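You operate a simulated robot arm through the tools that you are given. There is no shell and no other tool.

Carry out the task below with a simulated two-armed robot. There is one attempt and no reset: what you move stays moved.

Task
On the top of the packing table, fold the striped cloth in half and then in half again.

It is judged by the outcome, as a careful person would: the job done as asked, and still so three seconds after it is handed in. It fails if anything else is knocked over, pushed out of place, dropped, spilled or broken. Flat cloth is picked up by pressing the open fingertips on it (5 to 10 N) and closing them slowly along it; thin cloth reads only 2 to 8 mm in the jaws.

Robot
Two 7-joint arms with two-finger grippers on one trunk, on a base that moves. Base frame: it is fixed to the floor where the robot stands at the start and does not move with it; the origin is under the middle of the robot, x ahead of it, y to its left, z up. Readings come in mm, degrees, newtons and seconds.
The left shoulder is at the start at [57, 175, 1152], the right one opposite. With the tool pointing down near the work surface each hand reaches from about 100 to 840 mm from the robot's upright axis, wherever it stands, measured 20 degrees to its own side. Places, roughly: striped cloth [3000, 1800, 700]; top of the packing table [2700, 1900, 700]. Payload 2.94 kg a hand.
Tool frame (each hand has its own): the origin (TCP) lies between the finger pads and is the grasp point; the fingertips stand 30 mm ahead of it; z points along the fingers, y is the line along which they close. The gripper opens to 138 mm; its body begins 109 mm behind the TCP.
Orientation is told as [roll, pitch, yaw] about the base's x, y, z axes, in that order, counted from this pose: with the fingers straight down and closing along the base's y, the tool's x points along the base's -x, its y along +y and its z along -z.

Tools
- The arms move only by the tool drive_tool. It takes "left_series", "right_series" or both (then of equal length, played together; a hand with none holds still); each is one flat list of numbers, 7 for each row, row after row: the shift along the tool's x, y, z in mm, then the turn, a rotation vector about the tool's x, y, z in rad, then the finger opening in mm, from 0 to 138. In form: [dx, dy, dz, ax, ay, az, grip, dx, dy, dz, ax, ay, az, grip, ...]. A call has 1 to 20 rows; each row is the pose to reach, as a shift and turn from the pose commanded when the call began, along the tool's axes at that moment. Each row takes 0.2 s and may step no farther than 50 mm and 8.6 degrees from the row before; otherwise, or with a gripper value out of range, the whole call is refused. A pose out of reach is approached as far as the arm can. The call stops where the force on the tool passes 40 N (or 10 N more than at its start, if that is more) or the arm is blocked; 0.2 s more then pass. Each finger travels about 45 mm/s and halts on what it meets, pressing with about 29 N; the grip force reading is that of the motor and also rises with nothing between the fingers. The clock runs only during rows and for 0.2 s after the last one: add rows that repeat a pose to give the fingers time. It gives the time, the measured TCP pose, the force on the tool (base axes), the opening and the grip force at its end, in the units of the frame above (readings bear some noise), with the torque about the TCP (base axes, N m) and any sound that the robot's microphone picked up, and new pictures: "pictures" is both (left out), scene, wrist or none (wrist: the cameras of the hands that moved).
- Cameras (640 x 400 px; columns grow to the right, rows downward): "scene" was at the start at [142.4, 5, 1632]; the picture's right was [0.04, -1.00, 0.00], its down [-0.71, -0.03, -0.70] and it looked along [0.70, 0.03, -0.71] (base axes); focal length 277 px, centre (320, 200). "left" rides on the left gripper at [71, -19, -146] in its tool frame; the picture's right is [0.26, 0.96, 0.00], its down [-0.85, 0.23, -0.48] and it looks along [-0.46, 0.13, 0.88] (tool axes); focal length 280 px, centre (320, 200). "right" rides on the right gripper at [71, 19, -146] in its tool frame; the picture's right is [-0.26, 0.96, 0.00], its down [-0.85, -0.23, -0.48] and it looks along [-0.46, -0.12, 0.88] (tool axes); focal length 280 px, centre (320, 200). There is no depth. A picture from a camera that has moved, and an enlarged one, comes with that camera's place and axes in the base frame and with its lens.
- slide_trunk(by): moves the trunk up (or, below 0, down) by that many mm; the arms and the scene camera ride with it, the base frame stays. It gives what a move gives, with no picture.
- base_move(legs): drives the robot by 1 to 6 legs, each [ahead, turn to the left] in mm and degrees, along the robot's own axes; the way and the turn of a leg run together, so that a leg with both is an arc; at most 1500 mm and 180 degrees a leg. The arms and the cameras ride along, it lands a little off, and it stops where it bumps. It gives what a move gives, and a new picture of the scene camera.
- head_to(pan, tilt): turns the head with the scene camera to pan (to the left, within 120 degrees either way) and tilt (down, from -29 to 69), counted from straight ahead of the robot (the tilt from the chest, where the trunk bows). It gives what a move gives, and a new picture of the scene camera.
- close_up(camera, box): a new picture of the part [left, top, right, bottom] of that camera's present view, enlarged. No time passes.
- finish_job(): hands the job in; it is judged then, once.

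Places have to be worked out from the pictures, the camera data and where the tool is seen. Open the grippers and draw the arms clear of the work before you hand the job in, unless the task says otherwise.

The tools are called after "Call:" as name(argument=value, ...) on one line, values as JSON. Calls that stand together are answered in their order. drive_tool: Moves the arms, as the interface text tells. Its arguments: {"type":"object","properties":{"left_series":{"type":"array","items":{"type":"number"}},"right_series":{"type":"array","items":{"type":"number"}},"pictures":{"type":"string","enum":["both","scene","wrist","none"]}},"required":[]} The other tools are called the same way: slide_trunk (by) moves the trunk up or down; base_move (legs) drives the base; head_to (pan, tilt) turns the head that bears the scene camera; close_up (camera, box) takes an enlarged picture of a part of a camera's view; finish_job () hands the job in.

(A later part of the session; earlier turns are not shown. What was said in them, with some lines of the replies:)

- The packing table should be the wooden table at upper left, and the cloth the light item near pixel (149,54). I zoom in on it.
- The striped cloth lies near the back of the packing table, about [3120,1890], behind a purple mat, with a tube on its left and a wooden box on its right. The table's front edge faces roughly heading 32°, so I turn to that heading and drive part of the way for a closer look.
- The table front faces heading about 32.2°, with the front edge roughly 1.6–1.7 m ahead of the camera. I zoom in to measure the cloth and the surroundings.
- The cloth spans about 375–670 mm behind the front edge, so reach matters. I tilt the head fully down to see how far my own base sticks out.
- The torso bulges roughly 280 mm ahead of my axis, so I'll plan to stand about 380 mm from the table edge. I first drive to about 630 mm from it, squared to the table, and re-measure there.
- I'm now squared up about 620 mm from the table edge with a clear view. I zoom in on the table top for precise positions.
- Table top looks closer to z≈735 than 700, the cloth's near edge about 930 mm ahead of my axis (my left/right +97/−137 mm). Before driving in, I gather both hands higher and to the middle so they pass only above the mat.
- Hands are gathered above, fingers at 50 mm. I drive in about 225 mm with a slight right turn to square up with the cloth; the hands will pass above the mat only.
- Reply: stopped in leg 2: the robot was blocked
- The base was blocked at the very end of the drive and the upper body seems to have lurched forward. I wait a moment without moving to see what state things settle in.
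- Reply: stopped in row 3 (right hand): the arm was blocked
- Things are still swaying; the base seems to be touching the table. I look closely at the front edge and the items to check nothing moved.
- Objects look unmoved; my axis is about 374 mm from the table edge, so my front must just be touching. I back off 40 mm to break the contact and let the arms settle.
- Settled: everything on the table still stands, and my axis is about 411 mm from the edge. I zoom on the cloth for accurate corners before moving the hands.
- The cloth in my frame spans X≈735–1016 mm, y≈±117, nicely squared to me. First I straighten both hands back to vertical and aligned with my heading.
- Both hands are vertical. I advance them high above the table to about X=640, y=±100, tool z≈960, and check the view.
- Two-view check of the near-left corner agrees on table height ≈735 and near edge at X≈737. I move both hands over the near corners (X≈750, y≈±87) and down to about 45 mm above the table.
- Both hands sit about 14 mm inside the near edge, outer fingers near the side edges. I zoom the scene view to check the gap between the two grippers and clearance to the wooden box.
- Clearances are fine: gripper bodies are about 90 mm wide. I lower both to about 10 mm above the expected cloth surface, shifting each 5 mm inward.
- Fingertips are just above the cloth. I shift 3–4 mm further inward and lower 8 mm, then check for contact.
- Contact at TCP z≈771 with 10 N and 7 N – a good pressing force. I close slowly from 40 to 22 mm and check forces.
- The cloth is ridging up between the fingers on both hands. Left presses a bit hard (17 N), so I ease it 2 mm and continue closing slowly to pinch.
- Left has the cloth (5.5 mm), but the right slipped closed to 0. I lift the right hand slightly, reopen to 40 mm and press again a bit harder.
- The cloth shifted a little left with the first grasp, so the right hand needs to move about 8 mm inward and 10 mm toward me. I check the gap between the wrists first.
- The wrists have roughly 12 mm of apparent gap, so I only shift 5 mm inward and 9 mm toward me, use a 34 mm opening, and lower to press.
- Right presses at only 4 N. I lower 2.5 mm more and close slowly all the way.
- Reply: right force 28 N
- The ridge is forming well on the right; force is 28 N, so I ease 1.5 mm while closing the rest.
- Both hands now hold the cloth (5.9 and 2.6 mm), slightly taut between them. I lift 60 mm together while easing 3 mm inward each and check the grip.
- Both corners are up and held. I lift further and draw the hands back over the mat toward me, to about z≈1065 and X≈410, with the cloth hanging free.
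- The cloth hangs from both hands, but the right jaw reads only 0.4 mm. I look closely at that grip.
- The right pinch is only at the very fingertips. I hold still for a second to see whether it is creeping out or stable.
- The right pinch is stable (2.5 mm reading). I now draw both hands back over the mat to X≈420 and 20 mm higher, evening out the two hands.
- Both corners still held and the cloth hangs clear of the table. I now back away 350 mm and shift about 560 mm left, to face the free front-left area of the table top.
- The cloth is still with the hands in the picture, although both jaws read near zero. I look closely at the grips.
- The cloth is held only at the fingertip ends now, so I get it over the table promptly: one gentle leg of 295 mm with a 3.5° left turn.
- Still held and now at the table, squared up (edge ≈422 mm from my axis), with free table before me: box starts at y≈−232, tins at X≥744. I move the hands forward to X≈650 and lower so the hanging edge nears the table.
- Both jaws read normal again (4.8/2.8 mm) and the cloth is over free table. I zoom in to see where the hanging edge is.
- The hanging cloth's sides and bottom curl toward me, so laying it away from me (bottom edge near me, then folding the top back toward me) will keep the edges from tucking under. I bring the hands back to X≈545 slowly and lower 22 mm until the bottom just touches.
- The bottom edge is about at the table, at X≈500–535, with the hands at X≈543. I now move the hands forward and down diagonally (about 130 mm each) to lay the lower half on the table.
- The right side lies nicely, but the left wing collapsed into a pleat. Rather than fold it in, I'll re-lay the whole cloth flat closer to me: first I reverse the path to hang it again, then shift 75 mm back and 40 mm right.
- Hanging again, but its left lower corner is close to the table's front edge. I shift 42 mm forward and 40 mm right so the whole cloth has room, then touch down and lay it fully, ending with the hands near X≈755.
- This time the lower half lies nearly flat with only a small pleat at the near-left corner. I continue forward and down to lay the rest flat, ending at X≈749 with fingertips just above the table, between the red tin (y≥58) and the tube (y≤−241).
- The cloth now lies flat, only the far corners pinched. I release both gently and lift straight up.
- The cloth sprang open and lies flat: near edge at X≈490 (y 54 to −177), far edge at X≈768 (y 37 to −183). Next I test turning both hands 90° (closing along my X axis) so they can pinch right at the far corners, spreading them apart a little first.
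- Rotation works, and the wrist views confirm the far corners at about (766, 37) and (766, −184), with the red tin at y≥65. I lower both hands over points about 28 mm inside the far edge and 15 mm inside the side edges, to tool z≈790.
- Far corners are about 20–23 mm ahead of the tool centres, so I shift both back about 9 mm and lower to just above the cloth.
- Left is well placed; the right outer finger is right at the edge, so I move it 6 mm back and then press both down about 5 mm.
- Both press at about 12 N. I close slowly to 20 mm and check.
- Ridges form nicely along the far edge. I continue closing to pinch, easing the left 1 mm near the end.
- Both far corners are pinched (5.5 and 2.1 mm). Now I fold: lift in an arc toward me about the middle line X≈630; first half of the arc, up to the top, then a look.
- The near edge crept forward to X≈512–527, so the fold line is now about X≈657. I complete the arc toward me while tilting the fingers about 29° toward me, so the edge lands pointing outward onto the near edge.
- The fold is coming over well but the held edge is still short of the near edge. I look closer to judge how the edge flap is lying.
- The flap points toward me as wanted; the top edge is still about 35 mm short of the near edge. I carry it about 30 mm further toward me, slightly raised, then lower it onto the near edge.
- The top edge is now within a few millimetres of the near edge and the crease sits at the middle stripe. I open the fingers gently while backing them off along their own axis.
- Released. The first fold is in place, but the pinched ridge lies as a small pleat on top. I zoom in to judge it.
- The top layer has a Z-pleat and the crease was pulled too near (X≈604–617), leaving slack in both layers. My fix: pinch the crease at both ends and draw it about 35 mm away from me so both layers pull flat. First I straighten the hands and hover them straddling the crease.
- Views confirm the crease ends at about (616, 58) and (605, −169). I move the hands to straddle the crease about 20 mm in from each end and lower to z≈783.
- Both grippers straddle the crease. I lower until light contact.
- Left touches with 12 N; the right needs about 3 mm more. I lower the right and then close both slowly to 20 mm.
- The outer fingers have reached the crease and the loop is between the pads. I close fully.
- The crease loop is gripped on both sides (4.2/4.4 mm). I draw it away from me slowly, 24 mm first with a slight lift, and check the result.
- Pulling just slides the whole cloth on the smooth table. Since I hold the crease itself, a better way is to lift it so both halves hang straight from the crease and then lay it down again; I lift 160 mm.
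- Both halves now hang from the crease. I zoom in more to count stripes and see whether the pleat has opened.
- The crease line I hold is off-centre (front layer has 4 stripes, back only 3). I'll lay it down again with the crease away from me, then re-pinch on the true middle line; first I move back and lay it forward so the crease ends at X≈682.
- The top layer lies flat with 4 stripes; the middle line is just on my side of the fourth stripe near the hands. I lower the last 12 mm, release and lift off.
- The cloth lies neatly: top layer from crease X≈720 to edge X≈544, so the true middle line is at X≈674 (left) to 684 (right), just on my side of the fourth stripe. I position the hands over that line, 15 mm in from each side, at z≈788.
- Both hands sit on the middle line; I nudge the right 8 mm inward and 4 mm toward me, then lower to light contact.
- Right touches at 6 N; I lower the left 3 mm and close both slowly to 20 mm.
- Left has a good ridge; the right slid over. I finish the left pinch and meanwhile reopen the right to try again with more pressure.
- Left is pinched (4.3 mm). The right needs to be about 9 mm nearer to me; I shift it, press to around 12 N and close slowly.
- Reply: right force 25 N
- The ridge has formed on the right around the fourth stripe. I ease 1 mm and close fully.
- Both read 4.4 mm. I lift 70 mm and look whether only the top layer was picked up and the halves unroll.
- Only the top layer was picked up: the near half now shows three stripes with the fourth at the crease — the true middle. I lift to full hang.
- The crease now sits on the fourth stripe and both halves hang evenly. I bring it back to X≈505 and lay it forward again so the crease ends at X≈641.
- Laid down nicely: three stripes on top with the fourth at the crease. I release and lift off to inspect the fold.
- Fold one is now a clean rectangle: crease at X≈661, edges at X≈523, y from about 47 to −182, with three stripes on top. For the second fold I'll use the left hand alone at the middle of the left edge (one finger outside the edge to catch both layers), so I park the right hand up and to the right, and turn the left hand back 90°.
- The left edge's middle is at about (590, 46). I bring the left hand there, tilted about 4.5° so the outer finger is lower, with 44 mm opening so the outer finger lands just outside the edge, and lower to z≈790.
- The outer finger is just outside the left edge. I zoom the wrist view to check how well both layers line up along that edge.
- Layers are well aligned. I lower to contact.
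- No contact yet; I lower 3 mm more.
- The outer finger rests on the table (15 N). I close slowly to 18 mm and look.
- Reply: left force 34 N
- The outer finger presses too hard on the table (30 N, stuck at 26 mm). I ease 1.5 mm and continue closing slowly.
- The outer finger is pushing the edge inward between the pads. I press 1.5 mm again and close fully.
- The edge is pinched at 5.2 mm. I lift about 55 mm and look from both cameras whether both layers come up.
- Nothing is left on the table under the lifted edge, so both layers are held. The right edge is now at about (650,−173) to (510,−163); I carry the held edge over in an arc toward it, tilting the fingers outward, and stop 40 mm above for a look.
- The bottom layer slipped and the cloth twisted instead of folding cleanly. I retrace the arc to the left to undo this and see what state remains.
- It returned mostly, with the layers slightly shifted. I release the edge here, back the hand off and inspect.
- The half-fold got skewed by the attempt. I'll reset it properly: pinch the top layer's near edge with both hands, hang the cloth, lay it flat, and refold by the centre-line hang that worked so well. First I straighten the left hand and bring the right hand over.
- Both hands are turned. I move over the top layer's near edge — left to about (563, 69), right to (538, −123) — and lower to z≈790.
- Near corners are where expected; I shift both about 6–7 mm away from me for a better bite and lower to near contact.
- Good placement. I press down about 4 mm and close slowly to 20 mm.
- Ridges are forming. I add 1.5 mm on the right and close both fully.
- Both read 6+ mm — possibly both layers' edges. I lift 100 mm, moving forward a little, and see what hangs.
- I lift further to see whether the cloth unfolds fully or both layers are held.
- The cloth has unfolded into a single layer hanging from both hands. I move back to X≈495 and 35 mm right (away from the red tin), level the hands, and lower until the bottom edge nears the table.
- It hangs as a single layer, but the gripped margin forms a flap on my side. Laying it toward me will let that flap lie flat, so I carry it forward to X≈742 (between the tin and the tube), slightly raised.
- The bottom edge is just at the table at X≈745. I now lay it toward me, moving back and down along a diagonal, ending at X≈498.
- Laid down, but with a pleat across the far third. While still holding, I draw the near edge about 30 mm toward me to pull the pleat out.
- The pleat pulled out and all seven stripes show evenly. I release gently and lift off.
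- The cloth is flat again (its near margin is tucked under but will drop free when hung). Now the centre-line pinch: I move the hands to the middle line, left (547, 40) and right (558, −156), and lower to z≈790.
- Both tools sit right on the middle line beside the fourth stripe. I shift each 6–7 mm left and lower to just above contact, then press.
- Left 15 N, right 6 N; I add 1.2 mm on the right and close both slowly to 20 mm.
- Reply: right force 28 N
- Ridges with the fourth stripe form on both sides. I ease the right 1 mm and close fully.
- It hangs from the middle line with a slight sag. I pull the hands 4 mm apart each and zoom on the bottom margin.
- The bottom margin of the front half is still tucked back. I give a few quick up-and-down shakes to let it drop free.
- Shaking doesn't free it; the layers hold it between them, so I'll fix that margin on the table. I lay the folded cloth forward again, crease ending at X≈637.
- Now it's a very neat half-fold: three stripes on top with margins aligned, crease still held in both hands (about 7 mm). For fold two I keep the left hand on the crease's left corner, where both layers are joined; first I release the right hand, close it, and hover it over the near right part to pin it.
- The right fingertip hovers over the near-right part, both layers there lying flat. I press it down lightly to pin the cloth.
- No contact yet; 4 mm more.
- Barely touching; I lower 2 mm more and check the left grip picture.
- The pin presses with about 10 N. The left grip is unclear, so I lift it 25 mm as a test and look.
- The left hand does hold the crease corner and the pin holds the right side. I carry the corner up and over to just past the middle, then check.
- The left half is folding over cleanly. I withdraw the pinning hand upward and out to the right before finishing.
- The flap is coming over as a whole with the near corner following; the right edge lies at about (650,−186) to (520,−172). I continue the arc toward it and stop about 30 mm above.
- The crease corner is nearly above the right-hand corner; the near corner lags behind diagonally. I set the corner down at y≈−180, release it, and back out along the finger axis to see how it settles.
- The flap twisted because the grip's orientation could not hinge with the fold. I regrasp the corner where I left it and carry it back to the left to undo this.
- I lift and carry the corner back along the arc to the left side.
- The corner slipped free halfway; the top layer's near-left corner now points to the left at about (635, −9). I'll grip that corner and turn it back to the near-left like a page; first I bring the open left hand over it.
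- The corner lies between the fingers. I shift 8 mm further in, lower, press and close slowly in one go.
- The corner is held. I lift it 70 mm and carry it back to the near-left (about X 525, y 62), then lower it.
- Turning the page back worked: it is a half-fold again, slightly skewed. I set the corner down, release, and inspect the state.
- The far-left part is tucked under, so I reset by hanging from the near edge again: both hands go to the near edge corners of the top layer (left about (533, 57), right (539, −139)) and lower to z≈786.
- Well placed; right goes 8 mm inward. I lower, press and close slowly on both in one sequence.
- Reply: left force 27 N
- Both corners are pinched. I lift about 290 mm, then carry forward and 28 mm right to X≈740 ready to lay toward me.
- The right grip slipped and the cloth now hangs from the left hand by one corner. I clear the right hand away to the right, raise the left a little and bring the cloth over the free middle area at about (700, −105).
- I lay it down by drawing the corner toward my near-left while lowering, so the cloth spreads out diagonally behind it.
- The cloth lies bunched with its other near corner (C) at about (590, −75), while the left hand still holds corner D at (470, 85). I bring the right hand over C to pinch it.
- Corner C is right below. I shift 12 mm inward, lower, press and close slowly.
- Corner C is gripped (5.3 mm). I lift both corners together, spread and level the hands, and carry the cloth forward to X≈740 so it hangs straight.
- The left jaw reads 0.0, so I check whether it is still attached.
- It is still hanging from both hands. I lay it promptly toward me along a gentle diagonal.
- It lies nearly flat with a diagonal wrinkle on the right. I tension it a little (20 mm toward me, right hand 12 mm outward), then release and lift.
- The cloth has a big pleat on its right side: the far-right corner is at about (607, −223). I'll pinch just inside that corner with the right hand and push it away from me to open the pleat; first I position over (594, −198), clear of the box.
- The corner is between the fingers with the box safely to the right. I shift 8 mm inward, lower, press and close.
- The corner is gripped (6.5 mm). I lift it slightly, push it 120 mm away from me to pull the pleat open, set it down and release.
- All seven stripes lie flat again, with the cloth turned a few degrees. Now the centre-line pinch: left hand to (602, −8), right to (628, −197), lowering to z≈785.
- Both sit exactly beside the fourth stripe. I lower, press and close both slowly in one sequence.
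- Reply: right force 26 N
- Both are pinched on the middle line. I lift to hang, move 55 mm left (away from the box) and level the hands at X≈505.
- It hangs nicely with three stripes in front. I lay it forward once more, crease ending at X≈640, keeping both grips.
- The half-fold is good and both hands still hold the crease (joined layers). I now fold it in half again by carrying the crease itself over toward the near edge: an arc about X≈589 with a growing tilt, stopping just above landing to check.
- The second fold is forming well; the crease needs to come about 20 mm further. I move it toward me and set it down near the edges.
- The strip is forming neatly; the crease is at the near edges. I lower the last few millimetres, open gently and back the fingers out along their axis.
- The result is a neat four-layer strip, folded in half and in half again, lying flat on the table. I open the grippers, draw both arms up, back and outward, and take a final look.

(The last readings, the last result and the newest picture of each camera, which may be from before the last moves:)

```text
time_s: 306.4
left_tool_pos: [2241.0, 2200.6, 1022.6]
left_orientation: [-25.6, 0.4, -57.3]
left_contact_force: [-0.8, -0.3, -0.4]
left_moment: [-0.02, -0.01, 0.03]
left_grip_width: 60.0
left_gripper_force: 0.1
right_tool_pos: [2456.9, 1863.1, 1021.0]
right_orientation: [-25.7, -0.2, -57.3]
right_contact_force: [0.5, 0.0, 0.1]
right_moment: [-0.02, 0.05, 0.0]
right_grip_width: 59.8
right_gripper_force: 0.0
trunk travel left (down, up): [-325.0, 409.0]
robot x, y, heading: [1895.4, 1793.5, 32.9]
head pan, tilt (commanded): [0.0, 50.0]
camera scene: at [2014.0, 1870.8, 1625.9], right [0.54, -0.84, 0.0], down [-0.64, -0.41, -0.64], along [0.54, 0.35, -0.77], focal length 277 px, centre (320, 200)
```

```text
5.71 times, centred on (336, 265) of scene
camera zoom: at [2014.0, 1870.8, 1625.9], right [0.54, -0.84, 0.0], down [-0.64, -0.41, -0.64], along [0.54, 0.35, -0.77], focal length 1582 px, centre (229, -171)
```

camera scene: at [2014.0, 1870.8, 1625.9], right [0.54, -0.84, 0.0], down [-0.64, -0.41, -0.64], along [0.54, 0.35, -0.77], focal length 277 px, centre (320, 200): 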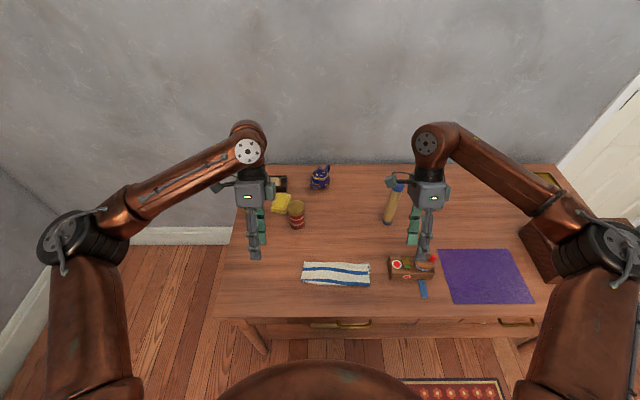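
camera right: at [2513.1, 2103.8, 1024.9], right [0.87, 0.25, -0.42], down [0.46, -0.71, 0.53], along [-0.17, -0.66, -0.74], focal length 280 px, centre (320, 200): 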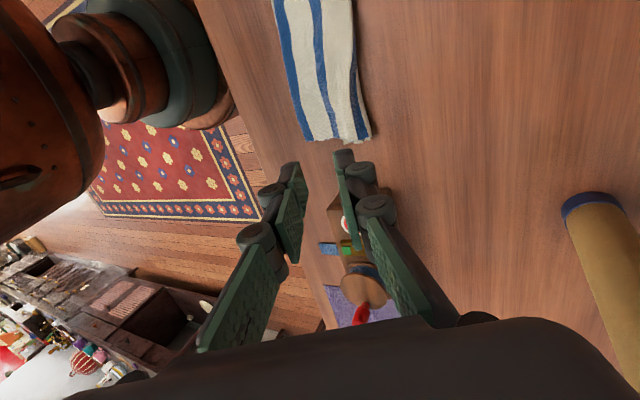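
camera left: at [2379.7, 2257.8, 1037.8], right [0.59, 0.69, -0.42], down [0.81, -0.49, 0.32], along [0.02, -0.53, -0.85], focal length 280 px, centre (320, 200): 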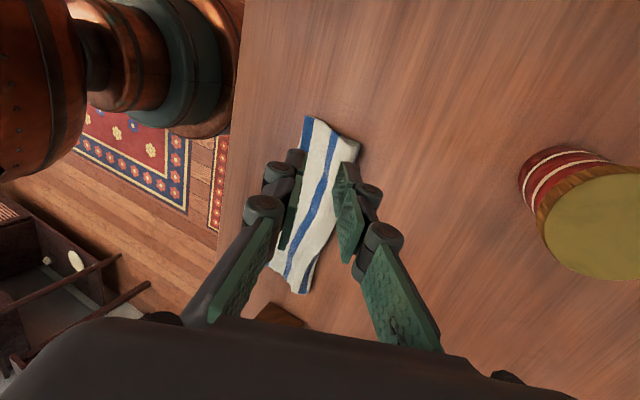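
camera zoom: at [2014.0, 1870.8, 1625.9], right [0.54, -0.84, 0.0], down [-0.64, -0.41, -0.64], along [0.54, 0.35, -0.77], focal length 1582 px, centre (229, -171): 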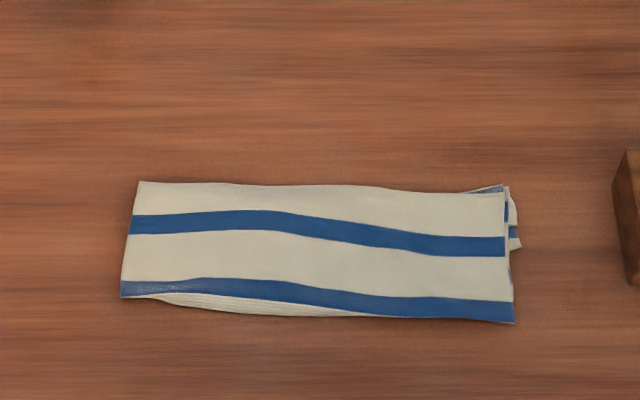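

The folded cloth is stable and everything else stands where it was. I back the robot away 250 mm so the arms are fully clear of the table.

Call:
base_move(legs=[[-250, 0]])

Call:
close_up(camera="scene", box=[160, 100, 560, 350])

```text
time_s: 307.7
left_tool_pos: [2105.3, 2119.0, 1034.4]
left_orientation: [-23.7, 0.6, -56.4]
left_contact_force: [1.1, 0.6, -0.5]
left_moment: [-0.13, 0.12, 0.0]
left_grip_width: 60.1
left_gripper_force: 0.0
right_tool_pos: [2327.0, 1774.3, 1033.0]
right_orientation: [-23.6, -0.2, -58.7]
right_contact_force: [0.8, 0.9, -0.8]
right_moment: [-0.11, 0.15, 0.0]
right_grip_width: 60.1
right_gripper_force: 0.1
trunk travel left (down, up): [-325.0, 409.0]
robot x, y, heading: [1800.2, 1725.3, 33.1]
head pan, tilt (commanded): [0.0, 50.0]
stopped in leg 1: the robot was blocked; the commanded pose is now the measured one
camera scene: at [1933.6, 1820.1, 1624.9], right [0.55, -0.84, 0.0], down [-0.65, -0.43, -0.63], along [0.53, 0.34, -0.78], focal length 277 px, centre (320, 200)
```

scene: 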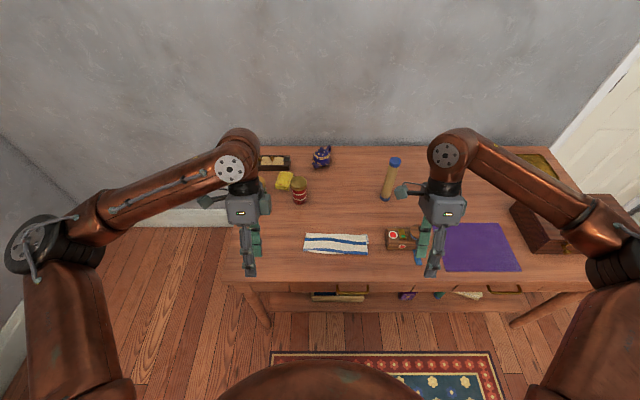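

```text
1.60 times, centred on (360, 225) of scene
camera zoom: at [1933.6, 1820.1, 1624.9], right [0.55, -0.84, 0.0], down [-0.65, -0.43, -0.63], along [0.53, 0.34, -0.78], focal length 443 px, centre (256, 160)
```

zoom: 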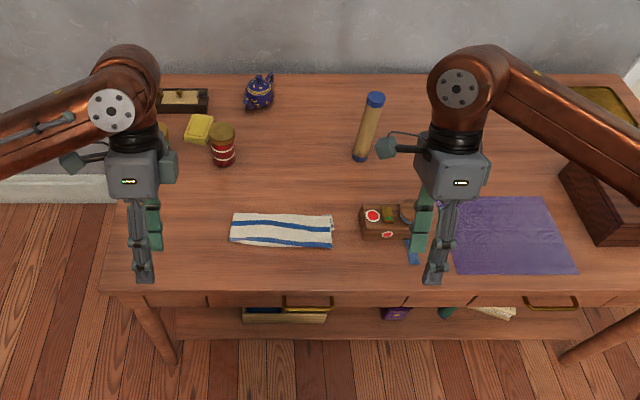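

The base stopped early after about 118 mm, but nothing on the table changed and the arms are clear. I wait a moment to confirm everything is settled.

Call:
drive_tool(left_series=[0, 0, 0, 0, 0, 0, 60, 0, 0, 0, 0, 0, 0, 60, 0, 0, 0, 0, 0, 0, 60, 0, 0, 0, 0, 0, 0, 60, 0, 0, 0, 0, 0, 0, 60], right_series=[0, 0, 0, 0, 0, 0, 60, 0, 0, 0, 0, 0, 0, 60, 0, 0, 0, 0, 0, 0, 60, 0, 0, 0, 0, 0, 0, 60, 0, 0, 0, 0, 0, 0, 60], pictures="scene")

Call:
close_up(camera="scene", box=[280, 210, 392, 280])

```text
time_s: 308.3
left_tool_pos: [2072.2, 2101.8, 1055.5]
left_orientation: [-21.8, 0.4, -51.9]
left_contact_force: [-0.2, 0.7, -0.1]
left_moment: [-0.06, 0.04, 0.03]
left_grip_width: 60.1
left_gripper_force: 0.0
right_tool_pos: [2309.0, 1754.0, 1056.9]
right_orientation: [-20.9, 0.6, -64.9]
right_contact_force: [0.5, 0.0, 0.0]
right_moment: [-0.02, 0.12, -0.01]
right_grip_width: 60.2
right_gripper_force: 0.1
trunk travel left (down, up): [-325.0, 409.0]
robot x, y, heading: [1798.1, 1728.2, 33.3]
head pan, tilt (commanded): [0.0, 50.0]
stopped in row 3 (right hand): the arm was blocked; the commanded pose is now the measured one
camera scene: at [1994.0, 1858.0, 1624.6], right [0.55, -0.84, 0.0], down [-0.67, -0.44, -0.59], along [0.5, 0.32, -0.8], focal length 277 px, centre (320, 200)
```

scene: 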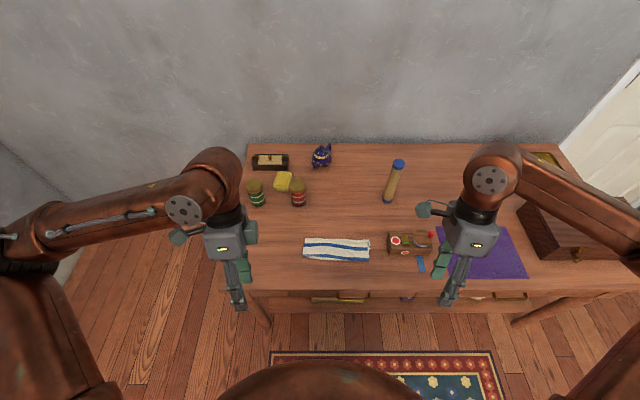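

```text
5.71 times, centred on (336, 245) of scene
camera zoom: at [1994.0, 1858.0, 1624.6], right [0.55, -0.84, 0.0], down [-0.67, -0.44, -0.59], along [0.5, 0.32, -0.8], focal length 1582 px, centre (229, -57)
```

zoom: 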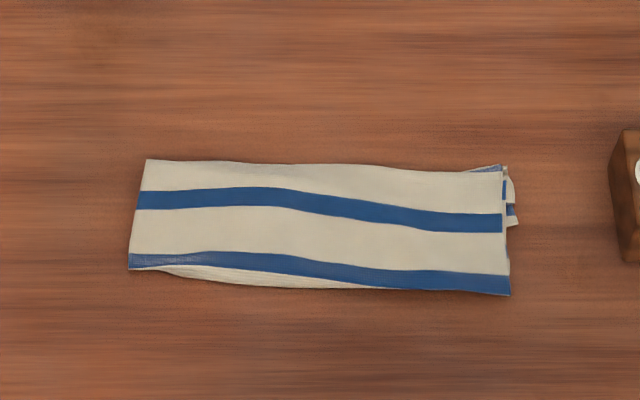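

The upper body sways a bit after the abrupt stop, as it did before. I wait again until it is settled.

Call:
drive_tool(left_series=[0, 0, 0, 0, 0, 0, 60, 0, 0, 0, 0, 0, 0, 60, 0, 0, 0, 0, 0, 0, 60, 0, 0, 0, 0, 0, 0, 60, 0, 0, 0, 0, 0, 0, 60, 0, 0, 0, 0, 0, 0, 60], right_series=[0, 0, 0, 0, 0, 0, 60, 0, 0, 0, 0, 0, 0, 60, 0, 0, 0, 0, 0, 0, 60, 0, 0, 0, 0, 0, 0, 60, 0, 0, 0, 0, 0, 0, 60, 0, 0, 0, 0, 0, 0, 60], pictures="scene")

```text
time_s: 308.6
left_tool_pos: [1994.8, 2055.9, 1070.7]
left_orientation: [-16.8, 0.4, -52.0]
left_contact_force: [0.3, 0.9, -2.1]
left_moment: [-0.08, 0.01, -0.02]
left_grip_width: 60.0
left_gripper_force: 0.2
right_tool_pos: [2236.5, 1704.9, 1075.5]
right_orientation: [-16.1, 0.9, -65.7]
right_contact_force: [0.8, 1.0, -0.9]
right_moment: [-0.08, 0.16, 0.06]
right_grip_width: 60.1
right_gripper_force: 0.0
trunk travel left (down, up): [-325.0, 409.0]
robot x, y, heading: [1795.8, 1726.7, 33.2]
head pan, tilt (commanded): [0.0, 50.0]
stopped in row 1 (left hand): the arm was blocked; the commanded pose is now the measured one
camera scene: at [1939.4, 1823.1, 1626.0], right [0.55, -0.84, 0.0], down [-0.65, -0.43, -0.63], along [0.52, 0.34, -0.78], focal length 277 px, centre (320, 200)
```

scene: 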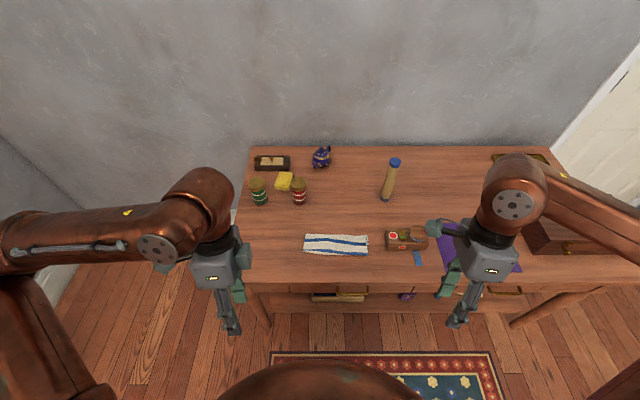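

Still swaying slightly; a short extra back-off settled it last time, so I do the same, then wait.

Call:
base_move(legs=[[-40, 0]])

Call:
drive_tool(left_series=[0, 0, 0, 0, 0, 0, 60, 0, 0, 0, 0, 0, 0, 60, 0, 0, 0, 0, 0, 0, 60, 0, 0, 0, 0, 0, 0, 60, 0, 0, 0, 0, 0, 0, 60], pictures="scene")

```text
time_s: 309.5
left_tool_pos: [1988.0, 2045.5, 1066.4]
left_orientation: [-18.6, 0.2, -52.4]
left_contact_force: [0.6, 0.6, 0.5]
left_moment: [-0.06, 0.09, -0.02]
left_grip_width: 60.3
left_gripper_force: 0.0
right_tool_pos: [2224.7, 1699.0, 1068.6]
right_orientation: [-17.6, 1.0, -64.7]
right_contact_force: [0.2, 0.9, -0.4]
right_moment: [0.0, 0.08, 0.03]
right_grip_width: 60.0
right_gripper_force: 0.0
trunk travel left (down, up): [-325.0, 409.0]
robot x, y, heading: [1759.1, 1705.4, 33.3]
head pan, tilt (commanded): [0.0, 50.0]
camera scene: at [1882.1, 1785.1, 1625.3], right [0.55, -0.84, 0.0], down [-0.64, -0.42, -0.64], along [0.54, 0.35, -0.77], focal length 277 px, centre (320, 200)
```

scene: 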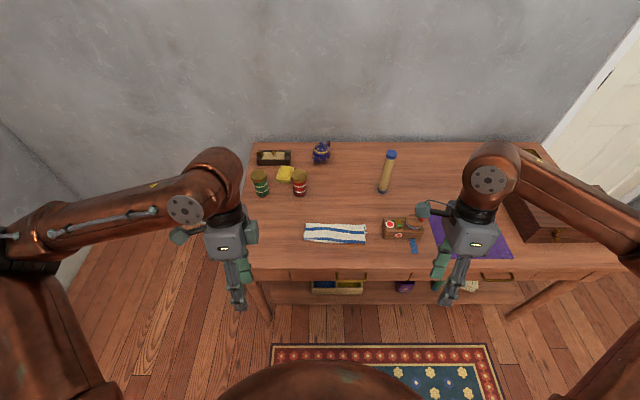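

```text
time_s: 310.7
left_tool_pos: [1986.0, 2045.0, 1067.9]
left_orientation: [-18.3, 0.0, -52.4]
left_contact_force: [0.8, 0.6, 0.3]
left_moment: [0.0, 0.02, -0.01]
left_grip_width: 60.0
left_gripper_force: 0.1
right_tool_pos: [2222.1, 1696.4, 1070.6]
right_orientation: [-17.5, 1.0, -64.7]
right_contact_force: [-0.8, -0.6, 0.1]
right_moment: [0.0, 0.01, 0.06]
right_grip_width: 59.9
right_gripper_force: 0.0
trunk travel left (down, up): [-325.0, 409.0]
robot x, y, heading: [1761.9, 1704.0, 33.0]
head pan, tilt (commanded): [0.0, 50.0]
camera scene: at [1877.4, 1782.2, 1625.8], right [0.55, -0.84, 0.0], down [-0.64, -0.42, -0.64], along [0.54, 0.35, -0.77], focal length 277 px, centre (320, 200)
```

scene: 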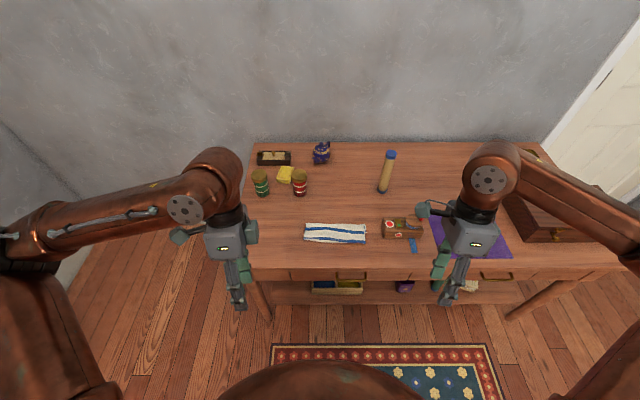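

The robot has settled and is clear. The cloth lies flat on the packing table as a four-layer strip, folded in half and then in half again, with both folds running the same way. I moved it to the front-left of the table to fold it; all other objects stand where they were. I hand the job in.

Call:
finish_job()

```text
The job is handed in.
```

The striped cloth is folded in half and then in half again, and it is lying flat on the packing table. The job is handed in; no verdict came back.

- **Shape:** both folds run the same way. The result is a four-layer strip of about 230 × 83 mm, not a quarter-size rectangle. I tried twice to make the second fold crosswise, but the layers slipped or twisted each time.
- **Neatness:** the layers stick out by up to about 8 mm at the right end.
- **Position:** the cloth is now at the front-left of the table, because its original spot near the back was out of reach for folding.
- **Other objects:** in the final pictures everything else on the table looks upright and where it was.
- **Bumps:** the base was stopped twice. The first stop was at the table edge early on, most likely a bump against the table. The second was while backing away at the end, and I don't know what it met. I saw nothing move either time.

Both grippers are open and the arms are clear of the work.
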